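You operate a simulated robot arm through the tools that you are given. There is no shell and no other tool. Be economical: measure what you need, move in short steps, check, and stop when the job is done.

The job below is to be done with a simulated two-armed robot. You get a single attempt, and the scene is never put back.

## Task
Wipe up the spill on the table top with the grey napkin and put it back.
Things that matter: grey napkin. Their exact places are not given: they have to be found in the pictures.

It is judged by the outcome, as a careful person would: the job done as asked, and still so three seconds after it is handed in. It fails if anything else is knocked over, pushed out of place, dropped, spilled or broken. Flat cloth is picked up by pressing the open fingertips on it (5 to 10 N) and closing them slowly along it; thin cloth reads only 2 to 8 mm in the jaws.

## Robot
Two 7-joint arms with two-finger parallel grippers on one trunk, on a base that drives. Base frame: it is fixed to the floor where the robot stands at the start and does not move with it; the origin is under the middle of the robot, x ahead of it, y to its left, z up. Units: mm, degrees, N and s.
The left shoulder is at the start at [-82, 119, 851], the right one opposite. With the tool pointing down near the work surface each hand reaches from about 180 to 600 mm from the robot's upright axis, wherever it stands, measured 20 degrees to its own side. Payload 3.43 kg a hand.
The TCP of each hand is the grasp point between the finger pads, 30 mm short of the fingertips. In the tool frame z runs along the fingers and y along their closing line. Largest opening 94 mm; finger width 28, thickness 10; the body of the gripper, 50 by 96 mm, starts 55 mm behind the TCP.
Orientation is told as [roll, pitch, yaw] about the base's x, y, z axes, in that order, counted from this pose: with the fingers straight down and closing along the base's y, the tool's x points along the base's -x, its y along +y and its z along -z.

## Interface
- The arms move only by the tool apply_moves. It takes "left_increments", "right_increments" or both (then of equal length, played together; a hand with none holds still); each is a list of rows, each an object (a shift or turn left out is 0, a gripper value left out holds the last) with "travel": the shift along the base's x, y, z in mm, a list of three; "angular": the turn, a rotation vector about the base's x, y, z in degrees, a list of three; "fingers": the opening in per cent of the stroke, from 0 (shut) to 100 (fully open). In form: [{"travel": [tx, ty, tz], "angular": [wx, wy, wz], "fingers": fingers}, ...]. A call has 1 to 12 rows; each row shifts and turns the commanded pose from where the row before left it. Each row takes 0.2 s and may step no farther than 50 mm and 8.6 degrees from the row before; otherwise, or with a gripper value out of range, the whole call is refused. Where a pose cannot be reached the arm comes as near as it can. A force on the tool above 40 N (or 10 N above the force at the start of the call, whichever is more), or a blocked arm, ends the call early, and 0.2 s more pass. The fingers move at their own pace (about 153 mm/s each) and stop on an object; they squeeze with about 41 N. The grip force told is the motor's: it shows also when the fingers shut on nothing. Time passes only in rows, and 0.2 s behind the last, so rows that do not move let the fingers close. It gives the time, the measured TCP pose, the force on the tool (base axes), the opening and the grip force at its end, in the units of the frame above (readings bear some noise), with the torque about the TCP (base axes, N m) and any sound that the robot's microphone picked up.
- Cameras (640 x 400 px; columns grow to the right, rows downward): "scene" is now at [28.6, 13, 1551.6]; the picture's right is [0.16, -0.99, 0.00], its down [-0.80, -0.13, -0.59] and it looks along [0.58, 0.09, -0.81] (base axes); focal length 284 px, centre (320, 200). "left" rides on the left gripper at [76, -14, -103] in its tool frame; the picture's right is [0.18, 0.98, 0.00], its down [-0.75, 0.14, -0.64] and it looks along [-0.63, 0.12, 0.77] (tool axes); focal length 243 px, centre (320, 200). "right" rides on the right gripper at [76, 14, -103] in its tool frame; the picture's right is [-0.18, 0.98, 0.00], its down [-0.75, -0.14, -0.64] and it looks along [-0.63, -0.12, 0.77] (tool axes); focal length 243 px, centre (320, 200).
- grab_frame(camera): a new picture of that camera. It takes no simulated time.
- slide_trunk(by): slides the trunk up (or, below 0, down) by that many mm; the arms and the scene camera ride with it, the base frame stays. It gives what a move gives, with no picture.
- drive_base(legs): drives the robot by 1 to 6 legs, each [ahead, left, turn to the left] in mm, mm and degrees, along the robot's own axes; the way and the turn of a leg run together, so that a leg with both is an arc; at most 1500 mm and 180 degrees a leg. The arms and the cameras ride along, it lands a little off, and it stops where it bumps. It gives what a move gives.
- turn_head(pan, tilt): turns the head with the scene camera to pan (to the left, within 143 degrees either way) and tilt (down, from -29 to 69), counted from straight ahead of the robot. It gives what a move gives.
- locate(camera, pixels): for up to 12 pixels [column, row] of the newest picture of that camera ("zoom" is the newest enlarged one), the place [x, y, z] in the base frame of the surface seen there, good to about 3 mm. It takes no simulated time.
- close_up(camera, box): a new picture of the part [left, top, right, bottom] of that camera's present view, enlarged. It takes no simulated time.
- job_done(): hands the job in; it is judged then, once.

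Go step by step. Measure first, check grasps and placings, and put right what went wrong. The budget is 80 turns and 78 pictures, counting those below and the enlarged ones. Unless the task says otherwise, let go and move clear before handing in, and close with one line.

The tools are called after "Emit:" as name(argument=value, ...) on one line, values as JSON. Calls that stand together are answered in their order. apply_moves: Moves the arms, as the interface text tells. Its arguments: {"type":"object","properties":{"left_increments":{"type":"array"},"right_increments":{"type":"array"}},"required":[]} The other tools are called the same way: slide_trunk (by) slides the trunk up or down; drive_base (legs) drives the base; turn_head (pan, tilt) turns the head that bears the scene camera; grab_frame (camera) takes a picture; locate (camera, pixels) gives the place of the surface under pixels of a picture; close_up (camera, box) takes an enlarged picture of a part of a camera's view; job_done () hands the job in.

At the start:

```text
clock: 0.0
left_eef_pos: [335.2, 269.2, 932.1]
left_tcp_rot: [0.0, 0.0, 0.0]
left_wrist_force: [-0.6, 0.3, -0.7]
left_torque: [0.0, -0.04, -0.03]
left_opening: 93.8
left_finger_force: 0.1
right_eef_pos: [297.1, -12.8, 955.4]
right_tcp_rot: [0.0, -0.1, -0.1]
right_wrist_force: [0.5, 0.0, -0.2]
right_torque: [-0.01, 0.03, 0.02]
right_opening: 93.8
right_finger_force: 0.0
trunk travel left (down, up): [-275.0, 60.0]
robot x, y, heading: [1.0, 3.2, -0.1]
head pan, tilt: [8.9, 54.0]
```

scene: 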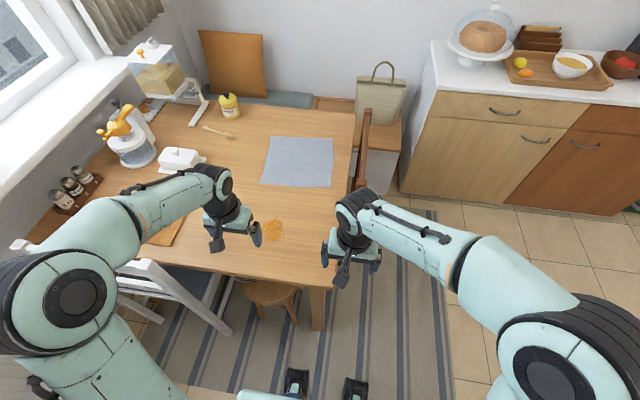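
right: 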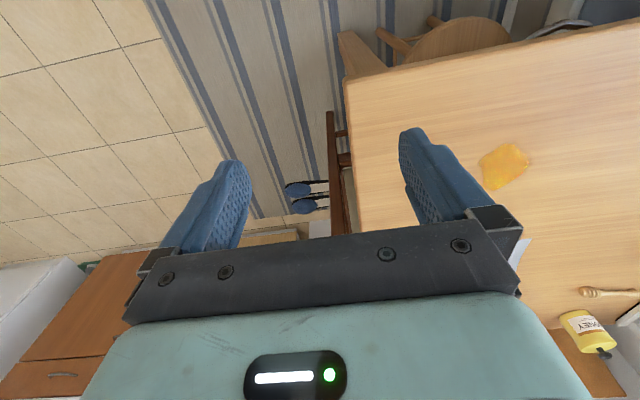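
left: 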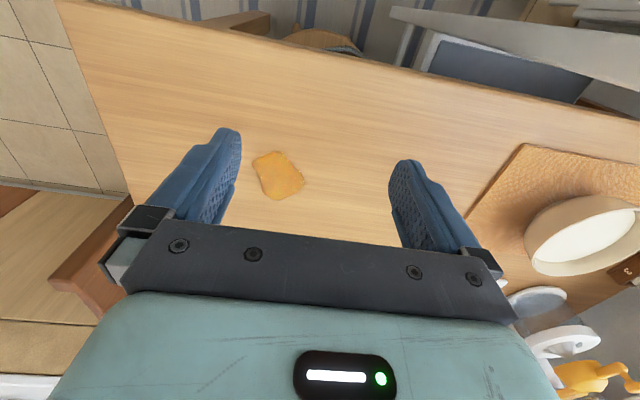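

The scene shows the napkin at about (298,162) and the spill at about (272,230). I'll measure both along with the table edges.

Emit:
locate(camera="scene", pixels=[[270, 136], [333, 138], [331, 187], [261, 183], [298, 162], [262, 230], [283, 230], [272, 220], [272, 240], [240, 268], [350, 120], [325, 285]])

Emit:
close_up(camera="scene", box=[200, 110, 380, 290])

```text
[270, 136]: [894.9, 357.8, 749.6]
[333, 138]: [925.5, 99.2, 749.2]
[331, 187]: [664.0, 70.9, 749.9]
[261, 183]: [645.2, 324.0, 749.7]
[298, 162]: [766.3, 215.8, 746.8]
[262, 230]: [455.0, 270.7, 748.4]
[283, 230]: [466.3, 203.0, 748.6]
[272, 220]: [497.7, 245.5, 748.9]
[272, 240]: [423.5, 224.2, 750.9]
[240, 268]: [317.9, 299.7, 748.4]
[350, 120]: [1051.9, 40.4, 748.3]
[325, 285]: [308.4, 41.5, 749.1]
```

```text
2.22 times, centred on (290, 200) of scene
```

zoom: 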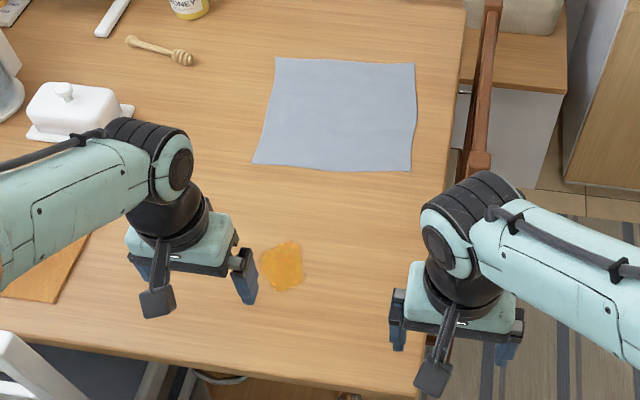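

The napkin is about 255 mm square, centred near (782,213), and the spill is centred near (460,237). The napkin is out of reach, so I need to drive closer. I'll check the floor in front of the base for room first.

Emit:
turn_head(pan=0, tilt=69)

Emit:
grab_frame(camera="scene")

```text
clock: 0.8
left_eef_pos: [335.5, 267.8, 931.1]
left_tcp_rot: [0.0, 0.0, 0.0]
left_wrist_force: [0.4, 0.4, 0.6]
left_torque: [-0.01, -0.02, 0.01]
left_opening: 94.1
left_finger_force: 0.1
right_eef_pos: [296.0, -13.8, 955.6]
right_tcp_rot: [0.0, -0.1, 0.0]
right_wrist_force: [0.1, 0.4, -0.2]
right_torque: [-0.02, 0.02, 0.01]
right_opening: 94.0
right_finger_force: 0.1
trunk travel left (down, up): [-275.0, 60.0]
robot x, y, heading: [-1.7, 1.8, 0.3]
head pan, tilt: [0.0, 68.8]
```

```text
73 pictures are left
```

scene: 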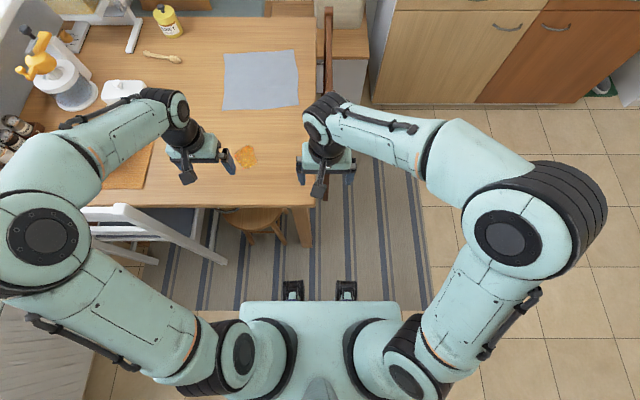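

Emit:
locate(camera="scene", pixels=[[292, 285], [346, 285], [320, 300], [255, 230], [278, 238], [303, 240], [225, 258], [210, 225], [250, 303], [395, 303], [215, 207], [329, 150]])

Emit:
close_up(camera="scene", box=[180, 180, 420, 330])

```text
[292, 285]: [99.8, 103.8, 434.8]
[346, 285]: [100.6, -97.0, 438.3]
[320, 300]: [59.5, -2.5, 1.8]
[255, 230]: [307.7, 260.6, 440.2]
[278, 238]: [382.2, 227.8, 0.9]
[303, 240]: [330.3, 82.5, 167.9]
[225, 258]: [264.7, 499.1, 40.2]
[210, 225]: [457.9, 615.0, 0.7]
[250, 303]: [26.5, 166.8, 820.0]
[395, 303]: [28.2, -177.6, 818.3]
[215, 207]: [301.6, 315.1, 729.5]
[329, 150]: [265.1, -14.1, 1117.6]
```

```text
2.67 times, centred on (300, 255) of scene
```

zoom: 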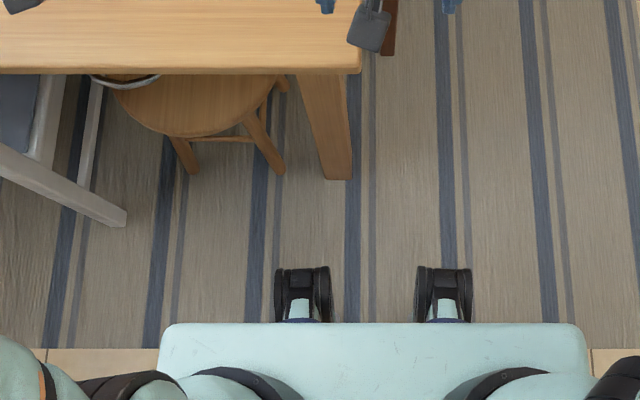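

The front feet (z≈435) reach x≈120. The table leg is at x≈310–330, y≈40–100 and the stool is at y>170. I'll shift right first and then go ahead with a slight left turn, which keeps the feet clear of the leg and stool.

Emit:
drive_base(legs=[[0, -125, 0], [200, 0, 0], [0, 0, 14]])

Emit:
turn_head(pan=12, tilt=60)

Emit:
grab_frame(camera="scene")

```text
clock: 3.4
left_eef_pos: [429.7, 143.9, 931.6]
left_tcp_rot: [0.0, 0.1, 0.2]
left_wrist_force: [-1.0, -0.2, 1.3]
left_torque: [0.01, -0.02, 0.05]
left_opening: 94.0
left_finger_force: 0.0
right_eef_pos: [393.4, -138.0, 954.5]
right_tcp_rot: [0.0, -0.1, 0.2]
right_wrist_force: [0.0, 1.1, 0.8]
right_torque: [0.04, -0.03, 0.0]
right_opening: 94.1
right_finger_force: 0.1
trunk travel left (down, up): [-275.0, 60.0]
robot x, y, heading: [92.7, -126.4, -0.0]
head pan, tilt: [0.0, 68.8]
stopped in leg 2: the robot was blocked; the commanded pose is now the measured one
```

```text
clock: 4.1
left_eef_pos: [431.4, 143.5, 930.2]
left_tcp_rot: [-0.1, 0.1, 0.2]
left_wrist_force: [-0.1, -0.2, -0.9]
left_torque: [-0.01, 0.01, 0.01]
left_opening: 94.2
left_finger_force: 0.0
right_eef_pos: [394.8, -137.4, 954.4]
right_tcp_rot: [0.0, 0.0, 0.3]
right_wrist_force: [-0.1, 0.8, -0.6]
right_torque: [-0.01, 0.02, 0.03]
right_opening: 94.1
right_finger_force: 0.1
trunk travel left (down, up): [-275.0, 60.0]
robot x, y, heading: [95.9, -122.2, 0.2]
head pan, tilt: [12.0, 60.0]
```

```text
71 pictures are left
```

scene: 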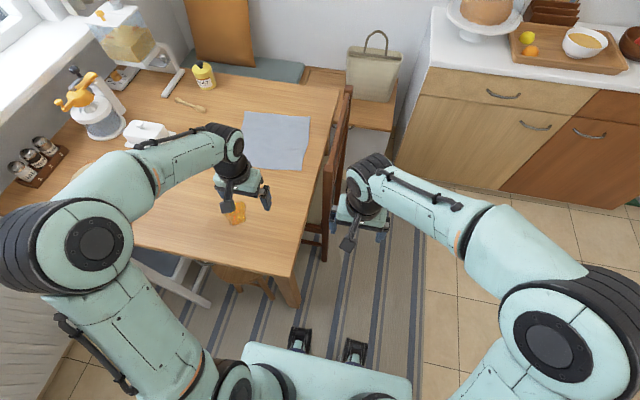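

The drive stopped at x≈93 because the base footprint met the table leg or edge. Nothing in the picture appears displaced. I'll measure the right-hand chair and the free floor for a stance at the table's right corner.

Emit:
locate(camera="scene", pixels=[[322, 258], [308, 228], [327, 200], [340, 100], [335, 140], [290, 305], [240, 285], [307, 135], [303, 168], [300, 330], [355, 340], [238, 205]])

Emit:
close_up(camera="scene", box=[200, 170, 440, 370])

```text
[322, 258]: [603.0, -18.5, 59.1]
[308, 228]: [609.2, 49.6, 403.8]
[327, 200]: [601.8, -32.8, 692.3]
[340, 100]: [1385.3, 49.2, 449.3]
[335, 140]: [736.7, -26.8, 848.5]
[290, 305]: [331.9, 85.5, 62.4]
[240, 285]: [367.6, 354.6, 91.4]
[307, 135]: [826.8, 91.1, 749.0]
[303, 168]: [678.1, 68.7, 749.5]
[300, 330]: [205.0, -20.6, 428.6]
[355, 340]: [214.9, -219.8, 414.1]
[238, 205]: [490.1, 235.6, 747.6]
```

```text
2.00 times, centred on (320, 270) of scene
```

zoom: 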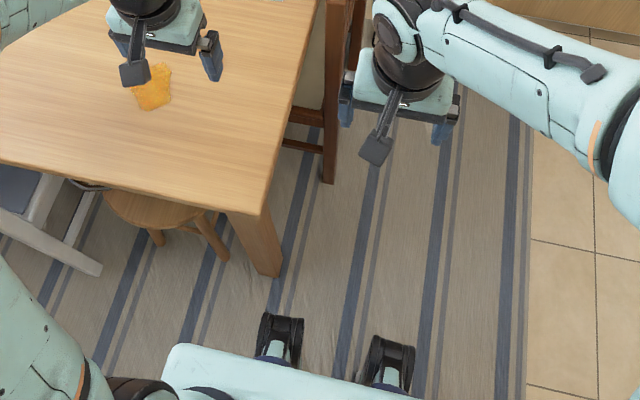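

The right-hand chair starts at x≈600, y≈-30, with its top near z≈850. The base probably touched the table leg with its side. I'll move the left hand away from the chair, back off, shift further right and go ahead past the leg.

Emit:
apply_moves(left_increments=[{"travel": [0, 40, 20]}, {"travel": [0, 40, 20]}, {"travel": [0, 20, 0]}])

Emit:
drive_base(legs=[[-40, 0, 0], [0, -120, 0], [120, 0, 0], [110, 0, 0]])

Emit:
grab_frame(camera="scene")

```text
clock: 4.9
left_eef_pos: [432.8, 245.2, 970.9]
left_tcp_rot: [0.0, 0.1, 0.2]
left_wrist_force: [0.1, -0.3, -0.3]
left_torque: [0.01, -0.02, -0.04]
left_opening: 94.0
left_finger_force: 0.0
right_eef_pos: [394.0, -136.5, 954.8]
right_tcp_rot: [0.0, 0.0, 0.2]
right_wrist_force: [0.2, 0.0, -0.2]
right_torque: [0.01, 0.0, 0.0]
right_opening: 93.9
right_finger_force: 0.1
trunk travel left (down, up): [-275.0, 60.0]
robot x, y, heading: [97.6, -124.4, 0.1]
head pan, tilt: [12.0, 60.0]
```

```text
clock: 8.7
left_eef_pos: [619.6, 124.5, 969.4]
left_tcp_rot: [0.0, 0.1, 0.4]
left_wrist_force: [0.5, 0.3, -0.5]
left_torque: [-0.04, 0.01, 0.04]
left_opening: 94.1
left_finger_force: 0.2
right_eef_pos: [582.8, -256.2, 954.4]
right_tcp_rot: [0.0, -0.1, 0.4]
right_wrist_force: [0.7, 0.6, 0.4]
right_torque: [0.01, 0.02, -0.02]
right_opening: 94.1
right_finger_force: 0.0
trunk travel left (down, up): [-275.0, 60.0]
robot x, y, heading: [282.7, -245.5, 0.5]
head pan, tilt: [12.0, 60.0]
```

```text
69 pictures are left
```

scene: 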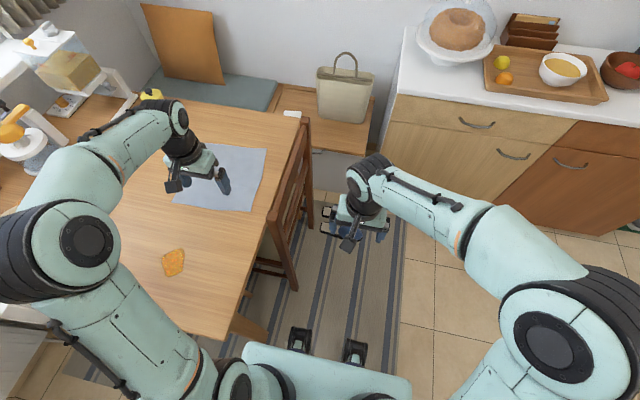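

The robot is now at (283,-245) with nothing disturbed. I'll pan the head to the napkin and measure again.

Emit:
turn_head(pan=38, tilt=52)

Emit:
grab_frame(camera="scene")

Emit:
grab_frame(camera="left")

```text
clock: 9.6
left_eef_pos: [619.5, 124.5, 968.7]
left_tcp_rot: [0.0, 0.1, 0.4]
left_wrist_force: [1.0, -0.9, -0.7]
left_torque: [-0.01, 0.03, -0.01]
left_opening: 94.0
left_finger_force: 0.1
right_eef_pos: [582.6, -256.9, 954.6]
right_tcp_rot: [0.0, 0.0, 0.4]
right_wrist_force: [-0.5, -0.1, -0.1]
right_torque: [0.03, 0.0, 0.02]
right_opening: 94.1
right_finger_force: 0.0
trunk travel left (down, up): [-275.0, 60.0]
robot x, y, heading: [283.3, -246.4, 0.3]
head pan, tilt: [38.0, 52.0]
```

```text
68 pictures are left
```

scene: 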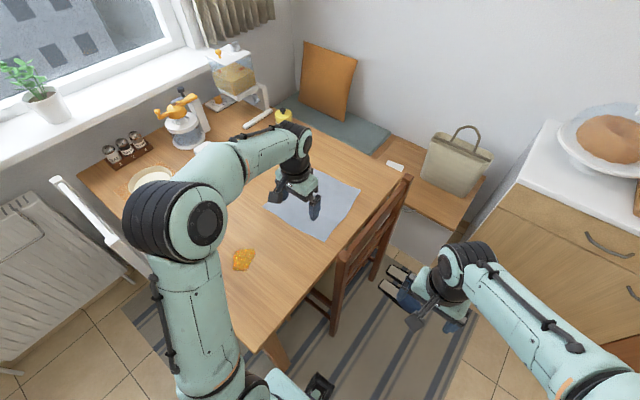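

```text
67 pictures are left
```

left: 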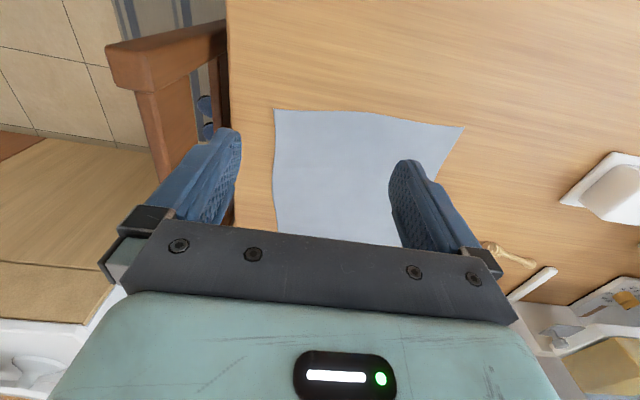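

Everything is in view and the napkin is undisturbed. I'll pinch it at the middle of its near edge, with the TCP at about (675,198). First I'll descend over it with the fingers half open and check.

Emit:
apply_moves(left_increments=[{"travel": [28, 37, -30], "fingers": 50}, {"travel": [27.5, 36.5, -40]}, {"travel": [0, 0, -40]}, {"travel": [0, 0, -40]}, {"travel": [0, 0, -15]}, {}])

Emit:
grab_frame(camera="left")

Emit:
close_up(camera="scene", box=[220, 140, 400, 260])

```text
refused: row 1 steps farther than a row can; nothing moved
```

```text
66 pictures are left
```

left: 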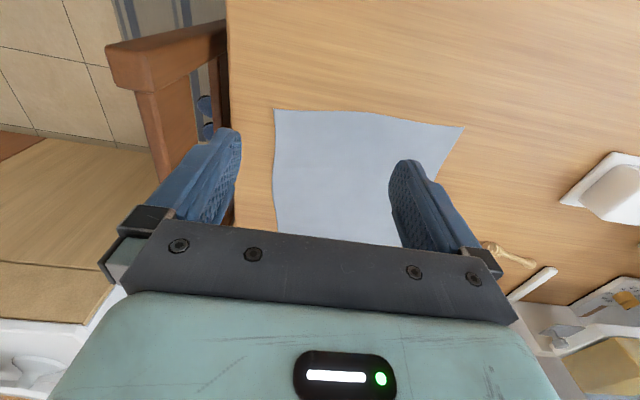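

```text
3.33 times, centred on (310, 200) of scene
```

zoom: 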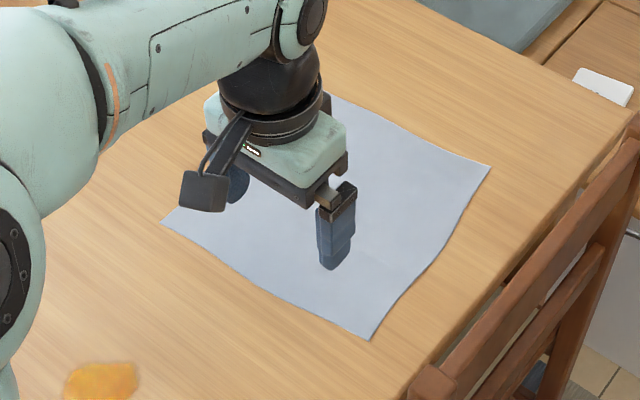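

The move was refused because the first row exceeded the step limit. I'll use smaller steps.

Emit:
locate(camera="left", pixels=[[276, 112], [320, 114], [360, 114], [400, 120], [460, 128], [274, 180]])

Emit:
apply_moves(left_increments=[{"travel": [20, 25, -30], "fingers": 50}, {"travel": [20, 25, -30]}, {"travel": [15.5, 23.5, -30]}, {"travel": [0, 0, -40]}, {"travel": [0, 0, -35]}, {}])

Emit:
grab_frame(camera="left")

```text
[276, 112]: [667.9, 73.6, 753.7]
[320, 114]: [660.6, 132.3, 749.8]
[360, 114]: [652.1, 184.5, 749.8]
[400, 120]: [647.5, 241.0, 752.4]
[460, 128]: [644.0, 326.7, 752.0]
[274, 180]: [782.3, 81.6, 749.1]
```

```text
clock: 11.0
left_eef_pos: [677.3, 200.6, 807.3]
left_tcp_rot: [-0.1, 0.1, 0.4]
left_wrist_force: [0.6, -0.3, 0.3]
left_torque: [0.01, -0.03, 0.01]
left_opening: 47.1
left_finger_force: 0.1
right_eef_pos: [583.4, -256.5, 954.5]
right_tcp_rot: [0.0, 0.0, 0.4]
right_wrist_force: [1.1, -0.3, 0.0]
right_torque: [0.02, 0.05, -0.01]
right_opening: 94.1
right_finger_force: 0.0
trunk travel left (down, up): [-275.0, 60.0]
robot x, y, heading: [287.5, -244.0, 0.2]
head pan, tilt: [38.0, 52.0]
```

```text
64 pictures are left
```

left: 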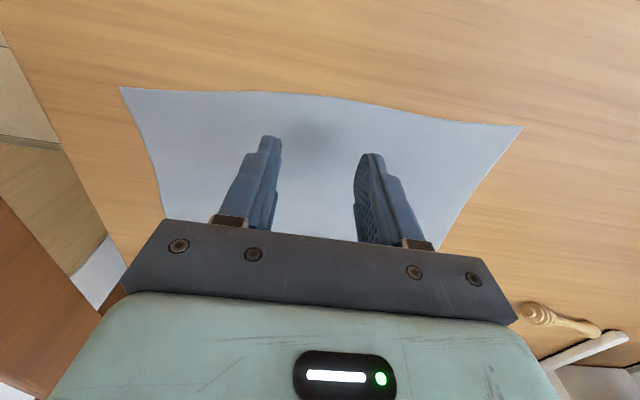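

The fingers are over the near edge with their tips about 27 mm above it. I'll lower in small steps to contact.

Emit:
apply_moves(left_increments=[{"travel": [-2, 0, -15]}, {"travel": [0, 0, -8]}, {"travel": [0, 0, -3]}, {"travel": [0, 0, -1.5]}, {}])

```text
clock: 12.2
left_eef_pos: [673.9, 198.4, 780.3]
left_tcp_rot: [0.1, -0.1, 0.4]
left_wrist_force: [-3.3, -0.7, 23.2]
left_torque: [-0.54, 0.25, -0.08]
left_opening: 47.2
left_finger_force: 0.5
right_eef_pos: [581.4, -258.3, 956.6]
right_tcp_rot: [-0.1, -0.1, 0.4]
right_wrist_force: [1.2, -0.2, 0.2]
right_torque: [0.0, 0.02, 0.03]
right_opening: 93.9
right_finger_force: 0.1
trunk travel left (down, up): [-275.0, 60.0]
robot x, y, heading: [285.5, -247.4, 0.5]
head pan, tilt: [38.0, 52.0]
```

Contact force is 23 N, which is too much, so I'll ease up.

Emit:
apply_moves(left_increments=[{"travel": [0, 0, 1]}, {}])

```text
clock: 12.8
left_eef_pos: [673.3, 198.4, 780.8]
left_tcp_rot: [0.2, -0.1, 0.4]
left_wrist_force: [-0.1, 1.0, 25.9]
left_torque: [-0.58, 0.15, 0.0]
left_opening: 46.8
left_finger_force: 0.1
right_eef_pos: [582.3, -256.9, 954.7]
right_tcp_rot: [0.0, -0.1, 0.5]
right_wrist_force: [0.5, 0.2, -0.3]
right_torque: [-0.01, 0.04, -0.03]
right_opening: 94.1
right_finger_force: 0.1
trunk travel left (down, up): [-275.0, 60.0]
robot x, y, heading: [286.4, -243.7, 0.3]
head pan, tilt: [38.0, 52.0]
```

Emit:
apply_moves(left_increments=[{"travel": [0, 0, 1.5]}, {}])

```text
clock: 13.4
left_eef_pos: [673.6, 198.7, 781.1]
left_tcp_rot: [0.1, 0.0, 0.3]
left_wrist_force: [-0.2, 1.7, 19.7]
left_torque: [-0.34, 0.04, -0.02]
left_opening: 46.8
left_finger_force: 0.1
right_eef_pos: [581.4, -256.3, 954.3]
right_tcp_rot: [0.0, -0.1, 0.4]
right_wrist_force: [-0.9, -0.1, -0.2]
right_torque: [0.02, 0.01, 0.01]
right_opening: 93.9
right_finger_force: 0.1
trunk travel left (down, up): [-275.0, 60.0]
robot x, y, heading: [289.4, -246.5, 0.5]
head pan, tilt: [38.0, 52.0]
```

Emit:
apply_moves(left_increments=[{"travel": [0, 0, 2.2]}, {}])

```text
clock: 14.0
left_eef_pos: [673.3, 197.6, 783.3]
left_tcp_rot: [-0.1, 0.3, 0.4]
left_wrist_force: [0.6, -1.1, 1.2]
left_torque: [0.01, 0.0, 0.01]
left_opening: 46.8
left_finger_force: 0.1
right_eef_pos: [583.3, -256.7, 954.7]
right_tcp_rot: [0.0, 0.1, 0.5]
right_wrist_force: [0.4, -0.9, -0.3]
right_torque: [0.03, -0.03, -0.03]
right_opening: 93.9
right_finger_force: 0.0
trunk travel left (down, up): [-275.0, 60.0]
robot x, y, heading: [287.3, -242.9, 0.7]
head pan, tilt: [38.0, 52.0]
```

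Contact was just lost. I'll press down 1.2 mm for a light load, then close slowly in the same call.

Emit:
apply_moves(left_increments=[{"travel": [0, 0, -1.2]}, {}])

```text
clock: 14.6
left_eef_pos: [673.2, 197.8, 781.5]
left_tcp_rot: [0.0, 0.1, 0.4]
left_wrist_force: [0.2, -1.1, 3.6]
left_torque: [-0.07, 0.03, 0.0]
left_opening: 46.9
left_finger_force: 0.0
right_eef_pos: [583.6, -256.6, 954.2]
right_tcp_rot: [0.0, -0.1, 0.4]
right_wrist_force: [-0.3, -0.3, 0.0]
right_torque: [0.0, -0.03, 0.0]
right_opening: 94.0
right_finger_force: 0.0
trunk travel left (down, up): [-275.0, 60.0]
robot x, y, heading: [282.0, -246.8, 0.2]
head pan, tilt: [38.0, 52.0]
```

Emit:
apply_moves(left_increments=[{"travel": [0, 0, -0.6]}, {"fingers": 43}, {"fingers": 36}, {"fingers": 29}, {"fingers": 22}, {"fingers": 15}, {"fingers": 10}, {"fingers": 5}, {"fingers": 0}, {}, {}])

Emit:
grab_frame(camera="left")

```text
clock: 17.0
left_eef_pos: [673.0, 197.8, 780.8]
left_tcp_rot: [0.1, 0.1, 0.4]
left_wrist_force: [0.5, 0.0, 11.3]
left_torque: [-0.02, 0.04, -0.04]
left_opening: 2.1
left_finger_force: 37.3
right_eef_pos: [582.2, -256.6, 954.8]
right_tcp_rot: [0.0, -0.2, 0.3]
right_wrist_force: [1.3, 0.4, 0.5]
right_torque: [0.0, 0.01, -0.01]
right_opening: 94.0
right_finger_force: 0.0
trunk travel left (down, up): [-275.0, 60.0]
robot x, y, heading: [285.0, -244.1, 0.1]
head pan, tilt: [38.0, 52.0]
```

```text
63 pictures are left
```

left: 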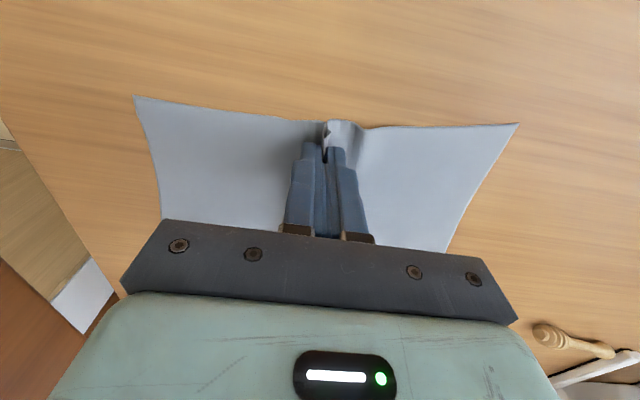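

The fold is pinched, with the jaws at 2.1 mm. I'll lift slightly and pull the napkin toward the spill.

Emit:
apply_moves(left_increments=[{"travel": [0, 0, 10]}, {"travel": [-5, 0, 6]}, {"travel": [-15, 4, 0]}, {"travel": [-20, 5, 0]}, {"travel": [-20, 5, 0]}, {"travel": [-20, 5, 0]}, {"travel": [-20, 5, 0]}, {"travel": [-20, 5, 0]}, {}])

Emit:
grab_frame(camera="left")

Emit:
close_up(camera="scene", box=[200, 140, 400, 290])

```text
clock: 19.0
left_eef_pos: [552.8, 228.0, 796.4]
left_tcp_rot: [0.1, 0.2, 0.4]
left_wrist_force: [-1.2, 0.3, 0.1]
left_torque: [-0.02, 0.05, 0.04]
left_opening: 1.8
left_finger_force: 37.0
right_eef_pos: [582.3, -256.5, 954.1]
right_tcp_rot: [-0.1, 0.1, 0.5]
right_wrist_force: [0.3, -0.1, 0.4]
right_torque: [0.02, 0.01, 0.03]
right_opening: 93.8
right_finger_force: 0.1
trunk travel left (down, up): [-275.0, 60.0]
robot x, y, heading: [283.6, -248.4, 0.4]
head pan, tilt: [38.0, 52.0]
```

```text
62 pictures are left
```

left: 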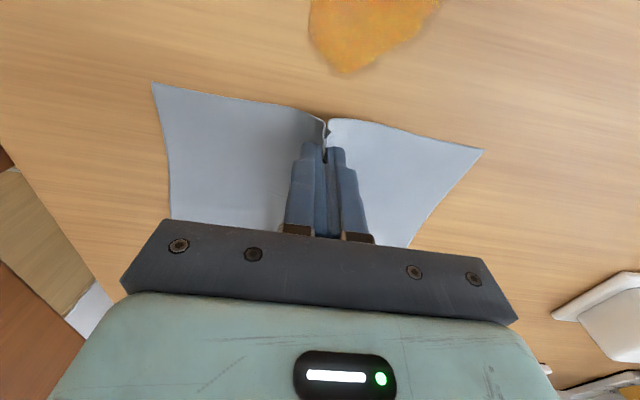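

```text
2.67 times, centred on (300, 215) of scene
```

zoom: 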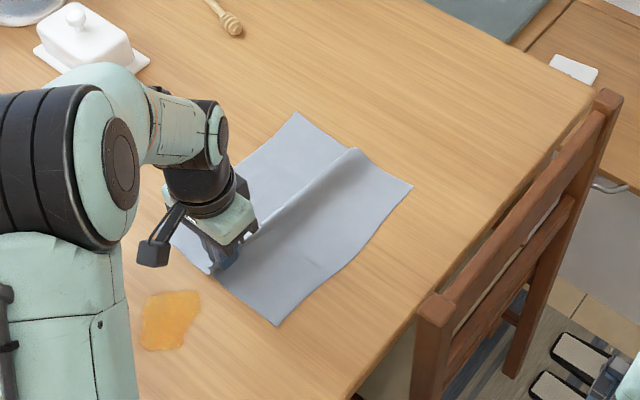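

The napkin follows cleanly and stays spread. I'll carry it onto the spill and lower to the table.

Emit:
apply_moves(left_increments=[{"travel": [-20, 3, 0]}, {"travel": [-20, 3, 0]}, {"travel": [-10, 3, -6]}, {"travel": [0, 0, -6]}, {"travel": [0, 0, -2]}, {}])

```text
clock: 20.4
left_eef_pos: [503.0, 236.7, 783.3]
left_tcp_rot: [0.0, 0.2, 0.3]
left_wrist_force: [-0.3, 0.4, -0.4]
left_torque: [-0.04, 0.01, 0.0]
left_opening: 1.9
left_finger_force: 37.4
right_eef_pos: [582.5, -256.3, 954.1]
right_tcp_rot: [0.0, 0.1, 0.3]
right_wrist_force: [0.3, 0.0, -0.7]
right_torque: [0.01, 0.0, -0.01]
right_opening: 93.8
right_finger_force: 0.1
trunk travel left (down, up): [-275.0, 60.0]
robot x, y, heading: [285.9, -242.5, 0.5]
head pan, tilt: [38.0, 52.0]
```

Emit:
apply_moves(left_increments=[{"travel": [0, 0, -1.5]}, {"travel": [0, 0, -0.7]}, {}, {"travel": [-15, 0, 0]}, {"travel": [-15, 0, 0]}, {"travel": [-15, 0, 0]}, {"travel": [-15, 0, 0]}, {"travel": [-15, 0, 0]}, {"travel": [-15, 0, 0]}, {}])

Emit:
grab_frame(camera="left")

Emit:
close_up(camera="scene", box=[180, 140, 380, 300])

```text
clock: 22.6
left_eef_pos: [413.0, 237.6, 780.9]
left_tcp_rot: [0.1, 0.1, 0.4]
left_wrist_force: [8.0, 1.0, 20.2]
left_torque: [0.02, -0.2, 0.02]
left_opening: 1.9
left_finger_force: 37.1
right_eef_pos: [582.6, -257.5, 953.9]
right_tcp_rot: [-0.1, 0.1, 0.5]
right_wrist_force: [-0.3, 1.1, -0.2]
right_torque: [0.0, 0.02, -0.02]
right_opening: 94.1
right_finger_force: 0.1
trunk travel left (down, up): [-275.0, 60.0]
robot x, y, heading: [288.5, -242.5, 0.4]
head pan, tilt: [38.0, 52.0]
```

```text
60 pictures are left
```

left: 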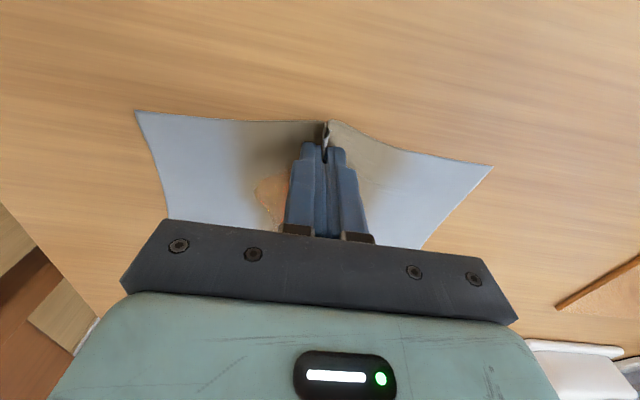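

```text
2.50 times, centred on (280, 220) of scene
```

zoom: 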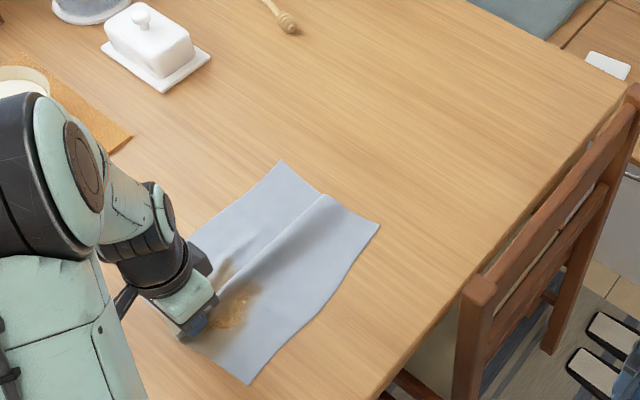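

The cloth is soaking up the liquid, with a brown stain near zoom (235,300). I'll rub in a zigzag over the whole spill area.

Emit:
apply_moves(left_increments=[{"travel": [0, 0, 0.8]}, {"travel": [10, -25, 0]}, {"travel": [20, -10, 0]}, {"travel": [20, 0, 0]}, {"travel": [20, 0, 0]}, {"travel": [10, 25, 0]}, {"travel": [0, 25, 0]}, {"travel": [-15, 20, 0]}, {"travel": [-20, 0, 0]}, {"travel": [-20, 0, 0]}, {"travel": [-20, -20, 0]}, {}])

Emit:
apply_moves(left_increments=[{"travel": [15, -25, 0]}, {"travel": [15, -15, 0]}, {"travel": [0, 25, 0]}, {"travel": [0, 30, 0]}, {"travel": [20, 0, 0]}, {"travel": [0, -30, 0]}, {"travel": [0, -30, 0]}, {"travel": [15, 5, 0]}, {"travel": [0, 25, 0]}, {"travel": [0, 25, 0]}, {"travel": [-10, -20, 0]}, {}])

Emit:
close_up(camera="scene", box=[180, 140, 380, 300])

Emit:
grab_frame(camera="left")

```text
clock: 25.2
left_eef_pos: [416.6, 250.6, 780.4]
left_tcp_rot: [-0.1, 0.2, 0.4]
left_wrist_force: [-0.1, -0.1, 1.0]
left_torque: [-0.01, 0.0, 0.01]
left_opening: 1.9
left_finger_force: 36.7
right_eef_pos: [583.3, -256.6, 953.4]
right_tcp_rot: [0.1, 0.1, 0.4]
right_wrist_force: [0.2, -0.9, 0.9]
right_torque: [0.0, 0.0, 0.02]
right_opening: 94.0
right_finger_force: 0.1
trunk travel left (down, up): [-275.0, 60.0]
robot x, y, heading: [284.4, -243.5, 0.4]
head pan, tilt: [38.0, 52.0]
```

```text
clock: 27.8
left_eef_pos: [473.1, 243.2, 782.2]
left_tcp_rot: [0.2, 0.1, 0.4]
left_wrist_force: [1.6, 4.0, 12.9]
left_torque: [0.1, 0.02, -0.01]
left_opening: 2.2
left_finger_force: 36.6
right_eef_pos: [582.9, -255.8, 955.2]
right_tcp_rot: [0.0, 0.0, 0.4]
right_wrist_force: [-0.6, -0.5, 0.5]
right_torque: [-0.01, 0.01, 0.0]
right_opening: 94.0
right_finger_force: 0.1
trunk travel left (down, up): [-275.0, 60.0]
robot x, y, heading: [284.0, -248.8, 0.2]
head pan, tilt: [38.0, 52.0]
```

```text
2.50 times, centred on (280, 220) of scene
```

zoom: 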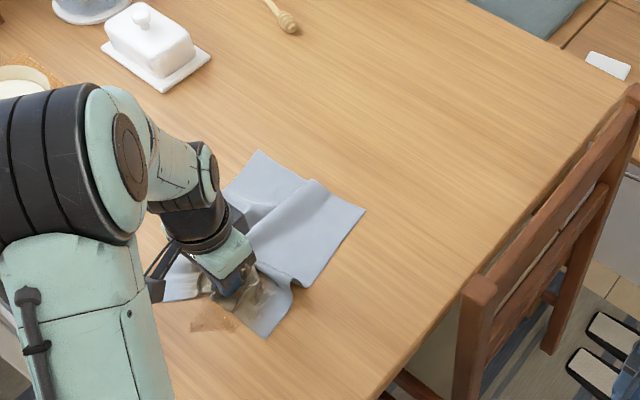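

```text
57 pictures are left
```

left: 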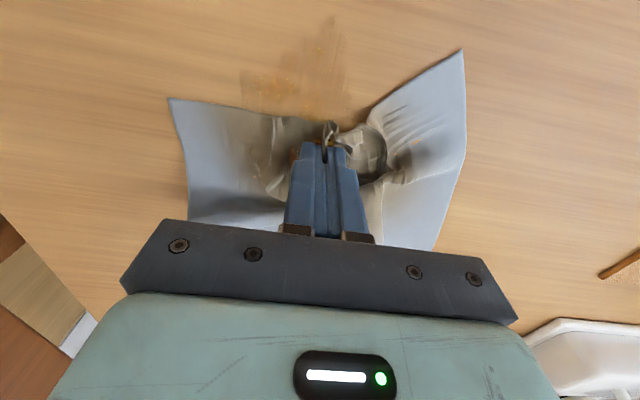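

The stain is much fainter. What's left is a faint smear around left-view (300,75), so I'll locate its extent.

Emit:
locate(camera="left", pixels=[[330, 20], [240, 75], [300, 75], [300, 110], [345, 95], [355, 60], [250, 100]])

```text
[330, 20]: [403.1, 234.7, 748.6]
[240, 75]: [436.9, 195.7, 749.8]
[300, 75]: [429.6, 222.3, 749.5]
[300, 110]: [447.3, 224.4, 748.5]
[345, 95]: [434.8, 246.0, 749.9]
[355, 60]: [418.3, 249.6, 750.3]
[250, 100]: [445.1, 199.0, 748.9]
```

Emit:
apply_moves(left_increments=[{"travel": [0, 0, -0.8]}, {"travel": [-20, 0, 0]}, {"travel": [-20, 0, 0]}, {"travel": [-20, 0, -0.3]}, {"travel": [-20, 0, 0]}, {"travel": [0, 0, 10]}, {"travel": [40, -12, 0]}, {"travel": [40, -12, 0]}, {"travel": [0, 0, -10]}, {}])

Emit:
apply_moves(left_increments=[{"travel": [-20, 0, 0]}, {"travel": [-20, 0, 0]}, {"travel": [-20, 0, 0]}, {"travel": [-20, 0, 0]}, {"travel": [0, 0, 10]}, {"travel": [40, -12, 0]}, {"travel": [35, -12, 0]}, {"travel": [0, 0, -10]}, {"travel": [-20, 0, 0]}, {"travel": [-20, 0, 0]}, {"travel": [-20, 0, 0]}, {"travel": [-15, 0, 0]}])

Emit:
grab_frame(camera="left")

Emit:
close_up(camera="scene", box=[180, 140, 380, 300])

```text
clock: 30.0
left_eef_pos: [473.9, 217.6, 781.3]
left_tcp_rot: [0.2, -0.1, 0.3]
left_wrist_force: [-0.7, -2.7, 30.7]
left_torque: [-0.15, 0.09, -0.03]
left_opening: 2.0
left_finger_force: 36.8
right_eef_pos: [582.3, -258.1, 954.9]
right_tcp_rot: [0.1, -0.1, 0.4]
right_wrist_force: [-0.4, 0.4, -0.3]
right_torque: [-0.01, 0.02, -0.01]
right_opening: 94.0
right_finger_force: 0.1
trunk travel left (down, up): [-275.0, 60.0]
robot x, y, heading: [286.3, -247.7, 0.1]
head pan, tilt: [38.0, 52.0]
```

```text
clock: 32.2
left_eef_pos: [437.9, 193.2, 782.7]
left_tcp_rot: [0.4, -0.7, 0.0]
left_wrist_force: [2.9, -4.2, 20.4]
left_torque: [-0.1, 0.08, 0.06]
left_opening: 2.0
left_finger_force: 36.6
right_eef_pos: [581.6, -256.7, 956.1]
right_tcp_rot: [0.1, -0.1, 0.5]
right_wrist_force: [-0.7, -0.6, 0.3]
right_torque: [0.03, -0.01, 0.01]
right_opening: 93.9
right_finger_force: 0.1
trunk travel left (down, up): [-275.0, 60.0]
robot x, y, heading: [279.4, -243.9, 0.0]
head pan, tilt: [38.0, 52.0]
stopped in row 11 (left hand): the force on the tool passed its limit at 42 N (the readings are from after the stop); the commanded pose is now the measured one
```

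```text
56 pictures are left
```

left: 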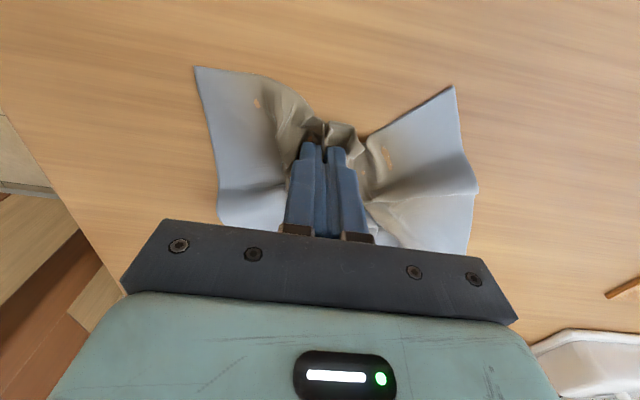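

```text
2.50 times, centred on (280, 220) of scene
```

zoom: 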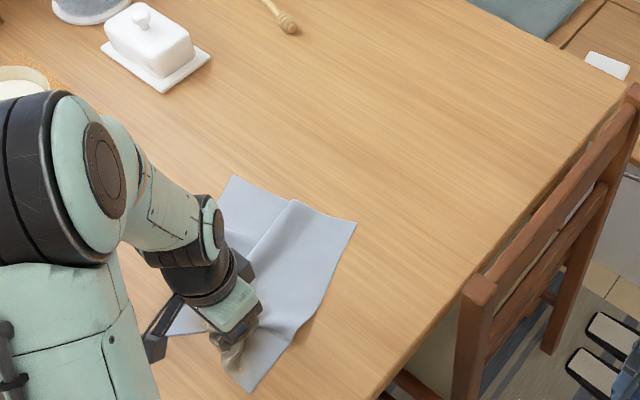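

Most of the spill is gone. I'll lift the napkin clear to inspect the table underneath.

Emit:
apply_moves(left_increments=[{"travel": [0, 0, 20]}, {"travel": [0, 0, 30]}, {"travel": [5, 0, 35]}, {"travel": [15, 0, 35]}, {"travel": [20, 0, 35]}, {"travel": [30, 0, 35]}, {"travel": [35, 0, 20]}, {"travel": [35, 0, 10]}, {"travel": [35, 0, 0]}, {}])

Emit:
grab_frame(camera="scene")

Emit:
close_up(camera="scene", box=[180, 180, 340, 300])

Emit:
grab_frame(camera="left")

```text
clock: 34.5
left_eef_pos: [611.1, 193.3, 999.9]
left_tcp_rot: [0.4, -0.4, 0.1]
left_wrist_force: [-0.4, 0.7, -0.1]
left_torque: [-0.02, 0.02, 0.03]
left_opening: 1.9
left_finger_force: 36.3
right_eef_pos: [581.2, -256.4, 955.0]
right_tcp_rot: [-0.1, -0.1, 0.4]
right_wrist_force: [0.8, -0.2, 1.3]
right_torque: [0.0, 0.0, -0.02]
right_opening: 93.9
right_finger_force: 0.1
trunk travel left (down, up): [-275.0, 60.0]
robot x, y, heading: [288.1, -244.4, 0.3]
head pan, tilt: [38.0, 52.0]
```

```text
54 pictures are left
```

scene: 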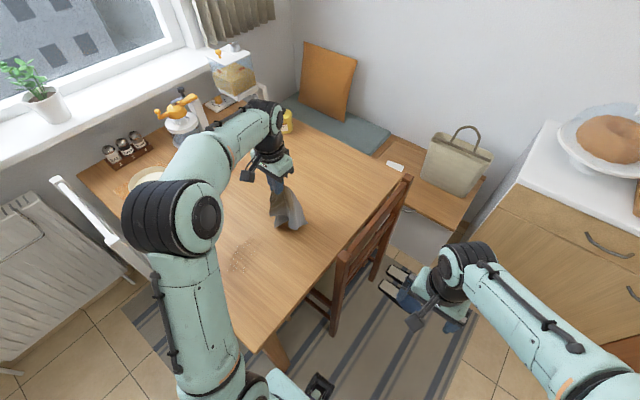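

```text
3.33 times, centred on (260, 240) of scene
```

zoom: 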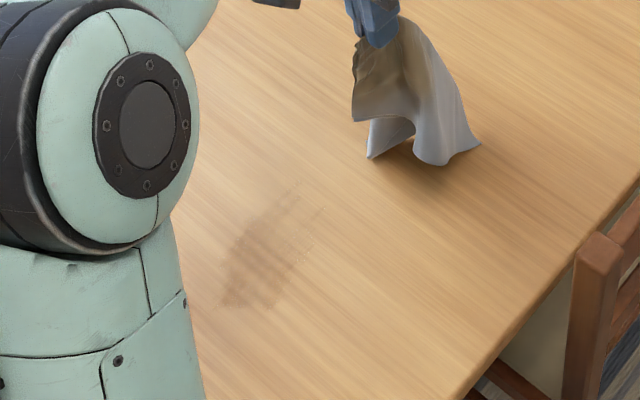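

```text
52 pictures are left
```

left: 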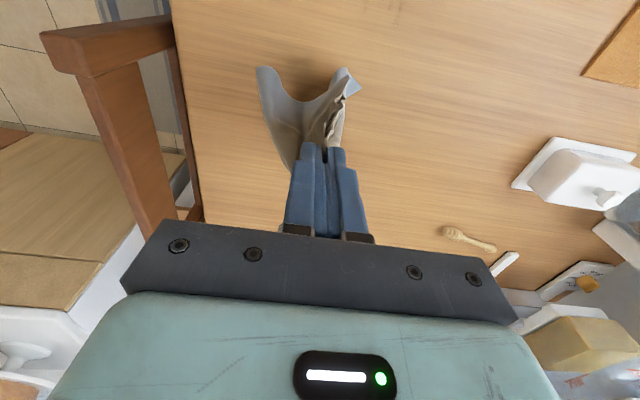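

A faint film remains around zoom (260,250). I'll locate it and wipe again.

Emit:
close_up(camera="scene", box=[220, 210, 290, 280])

Emit:
locate(camera="scene", pixels=[[253, 230], [262, 232], [256, 242], [243, 238], [235, 250], [232, 268], [242, 272], [250, 256]])

```text
5.71 times, centred on (255, 245) of scene
```

zoom: 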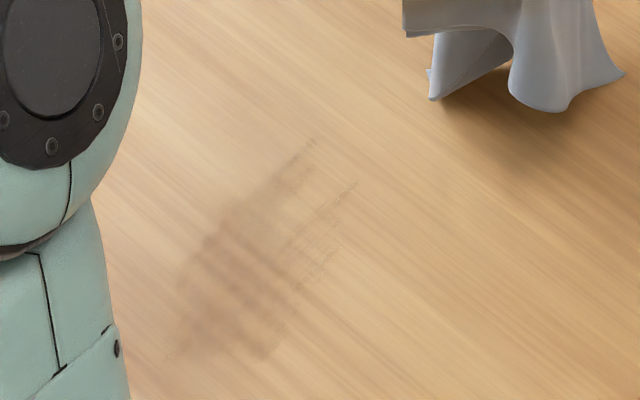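

```text
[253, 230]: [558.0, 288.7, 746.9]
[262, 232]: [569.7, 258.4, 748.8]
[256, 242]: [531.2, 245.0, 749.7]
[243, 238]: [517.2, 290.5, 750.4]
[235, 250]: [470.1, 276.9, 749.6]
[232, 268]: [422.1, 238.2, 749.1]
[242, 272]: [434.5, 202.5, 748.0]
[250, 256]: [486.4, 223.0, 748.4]
```

Emit:
locate(camera="zoom", pixels=[[310, 145], [350, 190], [335, 240], [300, 290], [260, 350], [180, 350], [190, 280], [220, 230], [240, 290]])

```text
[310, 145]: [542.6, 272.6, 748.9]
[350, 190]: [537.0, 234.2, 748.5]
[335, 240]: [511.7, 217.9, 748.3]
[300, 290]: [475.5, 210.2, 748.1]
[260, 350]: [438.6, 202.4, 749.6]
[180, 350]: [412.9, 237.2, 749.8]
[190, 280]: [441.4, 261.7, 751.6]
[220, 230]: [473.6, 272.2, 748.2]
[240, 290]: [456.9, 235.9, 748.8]
```

The residual film spans x≈413–543, y≈200–275. I'll come down behind it and make several strokes toward −x.

Emit:
apply_moves(left_increments=[{"travel": [10, 25, -30]}, {"travel": [0, 25, -40]}, {"travel": [0, 25, -40]}, {"travel": [-15, 0, -40]}, {"travel": [-15, 0, -30]}, {"travel": [-20, 0, -25]}, {"travel": [-11, 2, -10]}, {}, {"travel": [0, 0, -1.5]}, {}])

```text
clock: 36.6
left_eef_pos: [559.8, 271.7, 782.4]
left_tcp_rot: [0.4, -0.4, 0.2]
left_wrist_force: [0.1, 0.6, 5.1]
left_torque: [0.0, 0.0, 0.0]
left_opening: 1.9
left_finger_force: 37.1
right_eef_pos: [582.6, -258.1, 955.1]
right_tcp_rot: [0.0, -0.1, 0.3]
right_wrist_force: [-0.4, -0.1, 0.3]
right_torque: [0.01, 0.0, 0.01]
right_opening: 94.1
right_finger_force: 0.1
trunk travel left (down, up): [-275.0, 60.0]
robot x, y, heading: [286.1, -243.4, 0.1]
head pan, tilt: [38.0, 52.0]
```

Emit:
apply_moves(left_increments=[{"travel": [-10, 0, -1.5]}, {"travel": [-25, 0, 0]}, {"travel": [-25, 0, 0]}, {"travel": [-25, -3, 0]}, {"travel": [-25, -4, 0]}, {"travel": [-25, -4, 0]}, {"travel": [-20, -4, 0]}, {}])

Emit:
apply_moves(left_increments=[{"travel": [0, 0, 12]}, {"travel": [45, 0, 0]}, {"travel": [45, 0, 0]}, {"travel": [45, 0, 0]}, {"travel": [10, 0, -12]}, {"travel": [-25, 0, 0]}, {"travel": [-25, 0, 0]}, {"travel": [-25, -2, 0]}, {"travel": [-25, -3, 0]}, {"travel": [-25, -3, 0]}, {"travel": [-20, -3, 0]}, {}])

Emit:
apply_moves(left_increments=[{"travel": [0, -3, 12]}, {"travel": [45, -3, 0]}, {"travel": [45, -2, 0]}, {"travel": [45, 0, 0]}, {"travel": [10, 0, -12]}, {"travel": [-25, 0, 0]}, {"travel": [-25, 0, 0]}, {"travel": [-25, 0, 0]}, {"travel": [-25, 0, 0]}, {"travel": [-25, 0, 0]}, {"travel": [-20, 0, 0]}, {}])

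Emit:
grab_frame(camera="left")

```text
clock: 38.5
left_eef_pos: [405.9, 256.6, 781.7]
left_tcp_rot: [0.4, -0.5, 0.1]
left_wrist_force: [2.8, 1.3, 9.2]
left_torque: [0.01, -0.2, 0.04]
left_opening: 1.8
left_finger_force: 36.7
right_eef_pos: [585.4, -256.9, 954.9]
right_tcp_rot: [0.0, 0.0, 0.5]
right_wrist_force: [-0.7, -0.2, -0.3]
right_torque: [0.0, 0.02, 0.01]
right_opening: 93.9
right_finger_force: 0.1
trunk travel left (down, up): [-275.0, 60.0]
robot x, y, heading: [288.9, -245.4, 0.6]
head pan, tilt: [38.0, 52.0]
```

```text
clock: 41.0
left_eef_pos: [407.5, 244.3, 782.9]
left_tcp_rot: [0.7, -0.5, 0.2]
left_wrist_force: [8.9, 3.3, 34.5]
left_torque: [0.17, -0.11, -0.04]
left_opening: 1.8
left_finger_force: 37.1
right_eef_pos: [583.7, -258.0, 955.0]
right_tcp_rot: [0.1, 0.0, 0.3]
right_wrist_force: [0.3, 0.3, 0.2]
right_torque: [-0.04, -0.02, 0.02]
right_opening: 94.1
right_finger_force: 0.1
trunk travel left (down, up): [-275.0, 60.0]
robot x, y, heading: [285.0, -242.9, 0.4]
head pan, tilt: [38.0, 52.0]
```

```text
clock: 43.6
left_eef_pos: [405.2, 235.6, 783.1]
left_tcp_rot: [0.6, -0.6, 0.2]
left_wrist_force: [7.7, 1.7, 31.6]
left_torque: [0.25, 0.06, -0.02]
left_opening: 2.3
left_finger_force: 36.9
right_eef_pos: [583.7, -257.8, 955.0]
right_tcp_rot: [0.0, -0.1, 0.2]
right_wrist_force: [-0.1, -0.3, -0.4]
right_torque: [0.0, -0.02, 0.02]
right_opening: 94.0
right_finger_force: 0.1
trunk travel left (down, up): [-275.0, 60.0]
robot x, y, heading: [281.8, -243.4, 0.6]
head pan, tilt: [38.0, 52.0]
```

```text
50 pictures are left
```

left: 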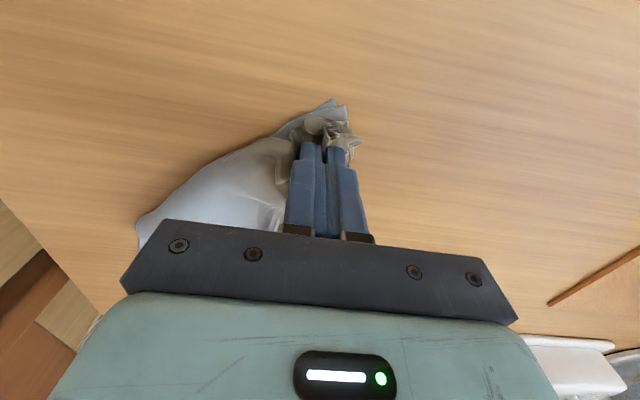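

Two more strokes at lower y, with slightly less pressure, then I'll lift and inspect.

Emit:
apply_moves(left_increments=[{"travel": [0, -7, 13]}, {"travel": [45, -5, 0]}, {"travel": [45, -5, 0]}, {"travel": [45, 0, 0]}, {"travel": [5, 0, -12]}, {"travel": [-25, 0, 0]}, {"travel": [-25, 0, 0]}, {"travel": [-25, 0, 0]}, {"travel": [-25, 0, 0]}, {"travel": [-25, 0, 0]}, {"travel": [-15, 0, 0]}, {}])

Emit:
apply_moves(left_increments=[{"travel": [0, -5, 12]}, {"travel": [45, -5, 0]}, {"travel": [45, -5, 0]}, {"travel": [35, 0, 0]}, {"travel": [5, 0, -12]}, {"travel": [-25, 0, 0]}, {"travel": [-25, 0, 0]}, {"travel": [-25, 0, 0]}, {"travel": [-25, 0, 0]}, {"travel": [-20, 0, 0]}, {}])

Emit:
apply_moves(left_increments=[{"travel": [0, 0, 25]}, {"travel": [10, 0, 40]}, {"travel": [15, 0, 40]}, {"travel": [20, 0, 40]}, {"travel": [25, 0, 40]}, {"travel": [30, 0, 30]}, {"travel": [35, 0, 10]}, {"travel": [40, 0, 0]}, {}])

Emit:
close_up(camera="scene", box=[200, 200, 300, 280])

```text
clock: 46.2
left_eef_pos: [406.1, 219.7, 784.6]
left_tcp_rot: [0.4, -0.5, 0.2]
left_wrist_force: [2.0, -0.8, 10.4]
left_torque: [0.03, 0.03, 0.02]
left_opening: 1.9
left_finger_force: 37.0
right_eef_pos: [584.3, -257.0, 954.5]
right_tcp_rot: [0.0, 0.1, 0.3]
right_wrist_force: [0.1, 0.3, 0.1]
right_torque: [0.02, 0.01, 0.0]
right_opening: 94.1
right_finger_force: 0.1
trunk travel left (down, up): [-275.0, 60.0]
robot x, y, heading: [284.7, -243.8, 0.6]
head pan, tilt: [38.0, 52.0]
```

```text
clock: 48.6
left_eef_pos: [414.7, 204.0, 783.3]
left_tcp_rot: [0.4, -0.5, 0.2]
left_wrist_force: [2.1, -0.3, 8.2]
left_torque: [-0.05, 0.0, 0.01]
left_opening: 1.6
left_finger_force: 36.4
right_eef_pos: [582.4, -257.7, 955.3]
right_tcp_rot: [-0.1, 0.0, 0.5]
right_wrist_force: [0.2, 0.1, 0.2]
right_torque: [-0.01, 0.01, 0.01]
right_opening: 94.3
right_finger_force: 0.0
trunk travel left (down, up): [-275.0, 60.0]
robot x, y, heading: [282.7, -247.6, 0.3]
head pan, tilt: [38.0, 52.0]
```

```text
clock: 50.6
left_eef_pos: [591.0, 205.9, 1006.7]
left_tcp_rot: [0.4, -0.5, 0.3]
left_wrist_force: [-0.1, 0.9, 0.3]
left_torque: [-0.01, -0.01, 0.01]
left_opening: 2.0
left_finger_force: 36.5
right_eef_pos: [583.0, -257.3, 955.0]
right_tcp_rot: [0.0, -0.1, 0.4]
right_wrist_force: [-0.2, -0.6, 0.5]
right_torque: [-0.01, 0.01, 0.02]
right_opening: 94.0
right_finger_force: 0.2
trunk travel left (down, up): [-275.0, 60.0]
robot x, y, heading: [285.1, -244.4, 0.4]
head pan, tilt: [38.0, 52.0]
```

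```text
5.00 times, centred on (250, 240) of scene
```

zoom: 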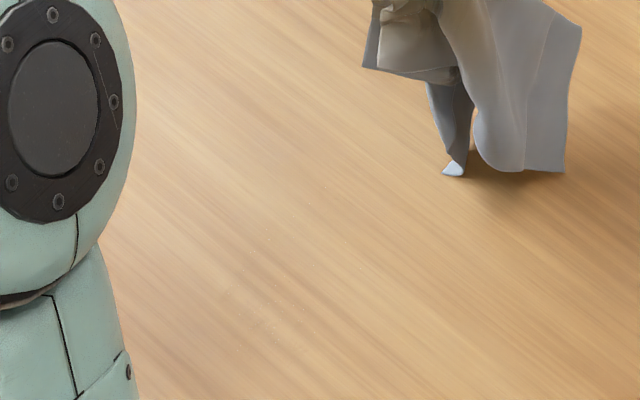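

The table is almost clean, with a few tiny specks left near zoom (280,310). I'll enlarge and locate them.

Emit:
close_up(camera="scene", box=[220, 230, 270, 280])

Emit:
locate(camera="zoom", pixels=[[320, 100], [320, 200], [320, 300], [220, 200], [420, 200]])

Emit:
grab_frame(camera="scene")

```text
8.00 times, centred on (245, 255) of scene
```

zoom: 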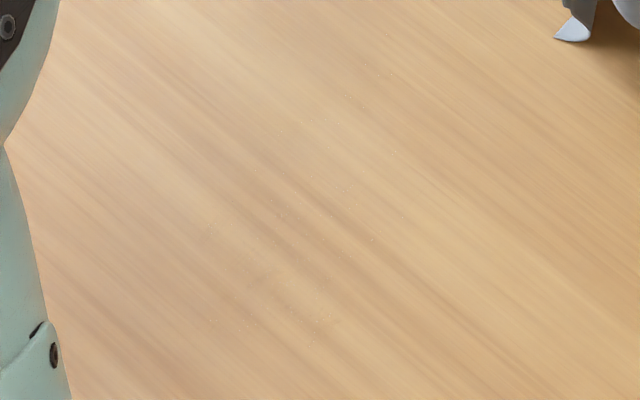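

```text
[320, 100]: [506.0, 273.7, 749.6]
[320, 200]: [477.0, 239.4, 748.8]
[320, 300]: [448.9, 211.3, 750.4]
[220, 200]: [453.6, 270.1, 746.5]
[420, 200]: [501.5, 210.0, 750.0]
```

```text
47 pictures are left
```

scene: 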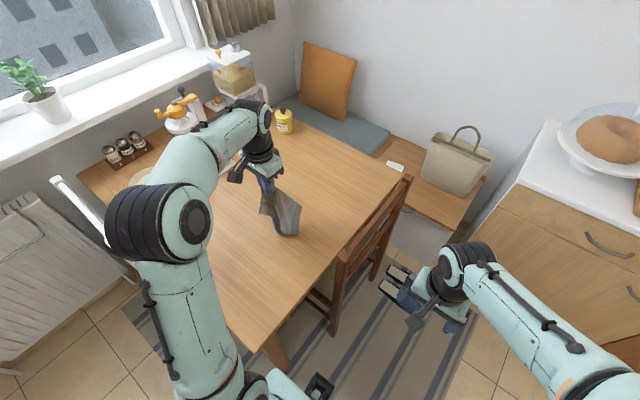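

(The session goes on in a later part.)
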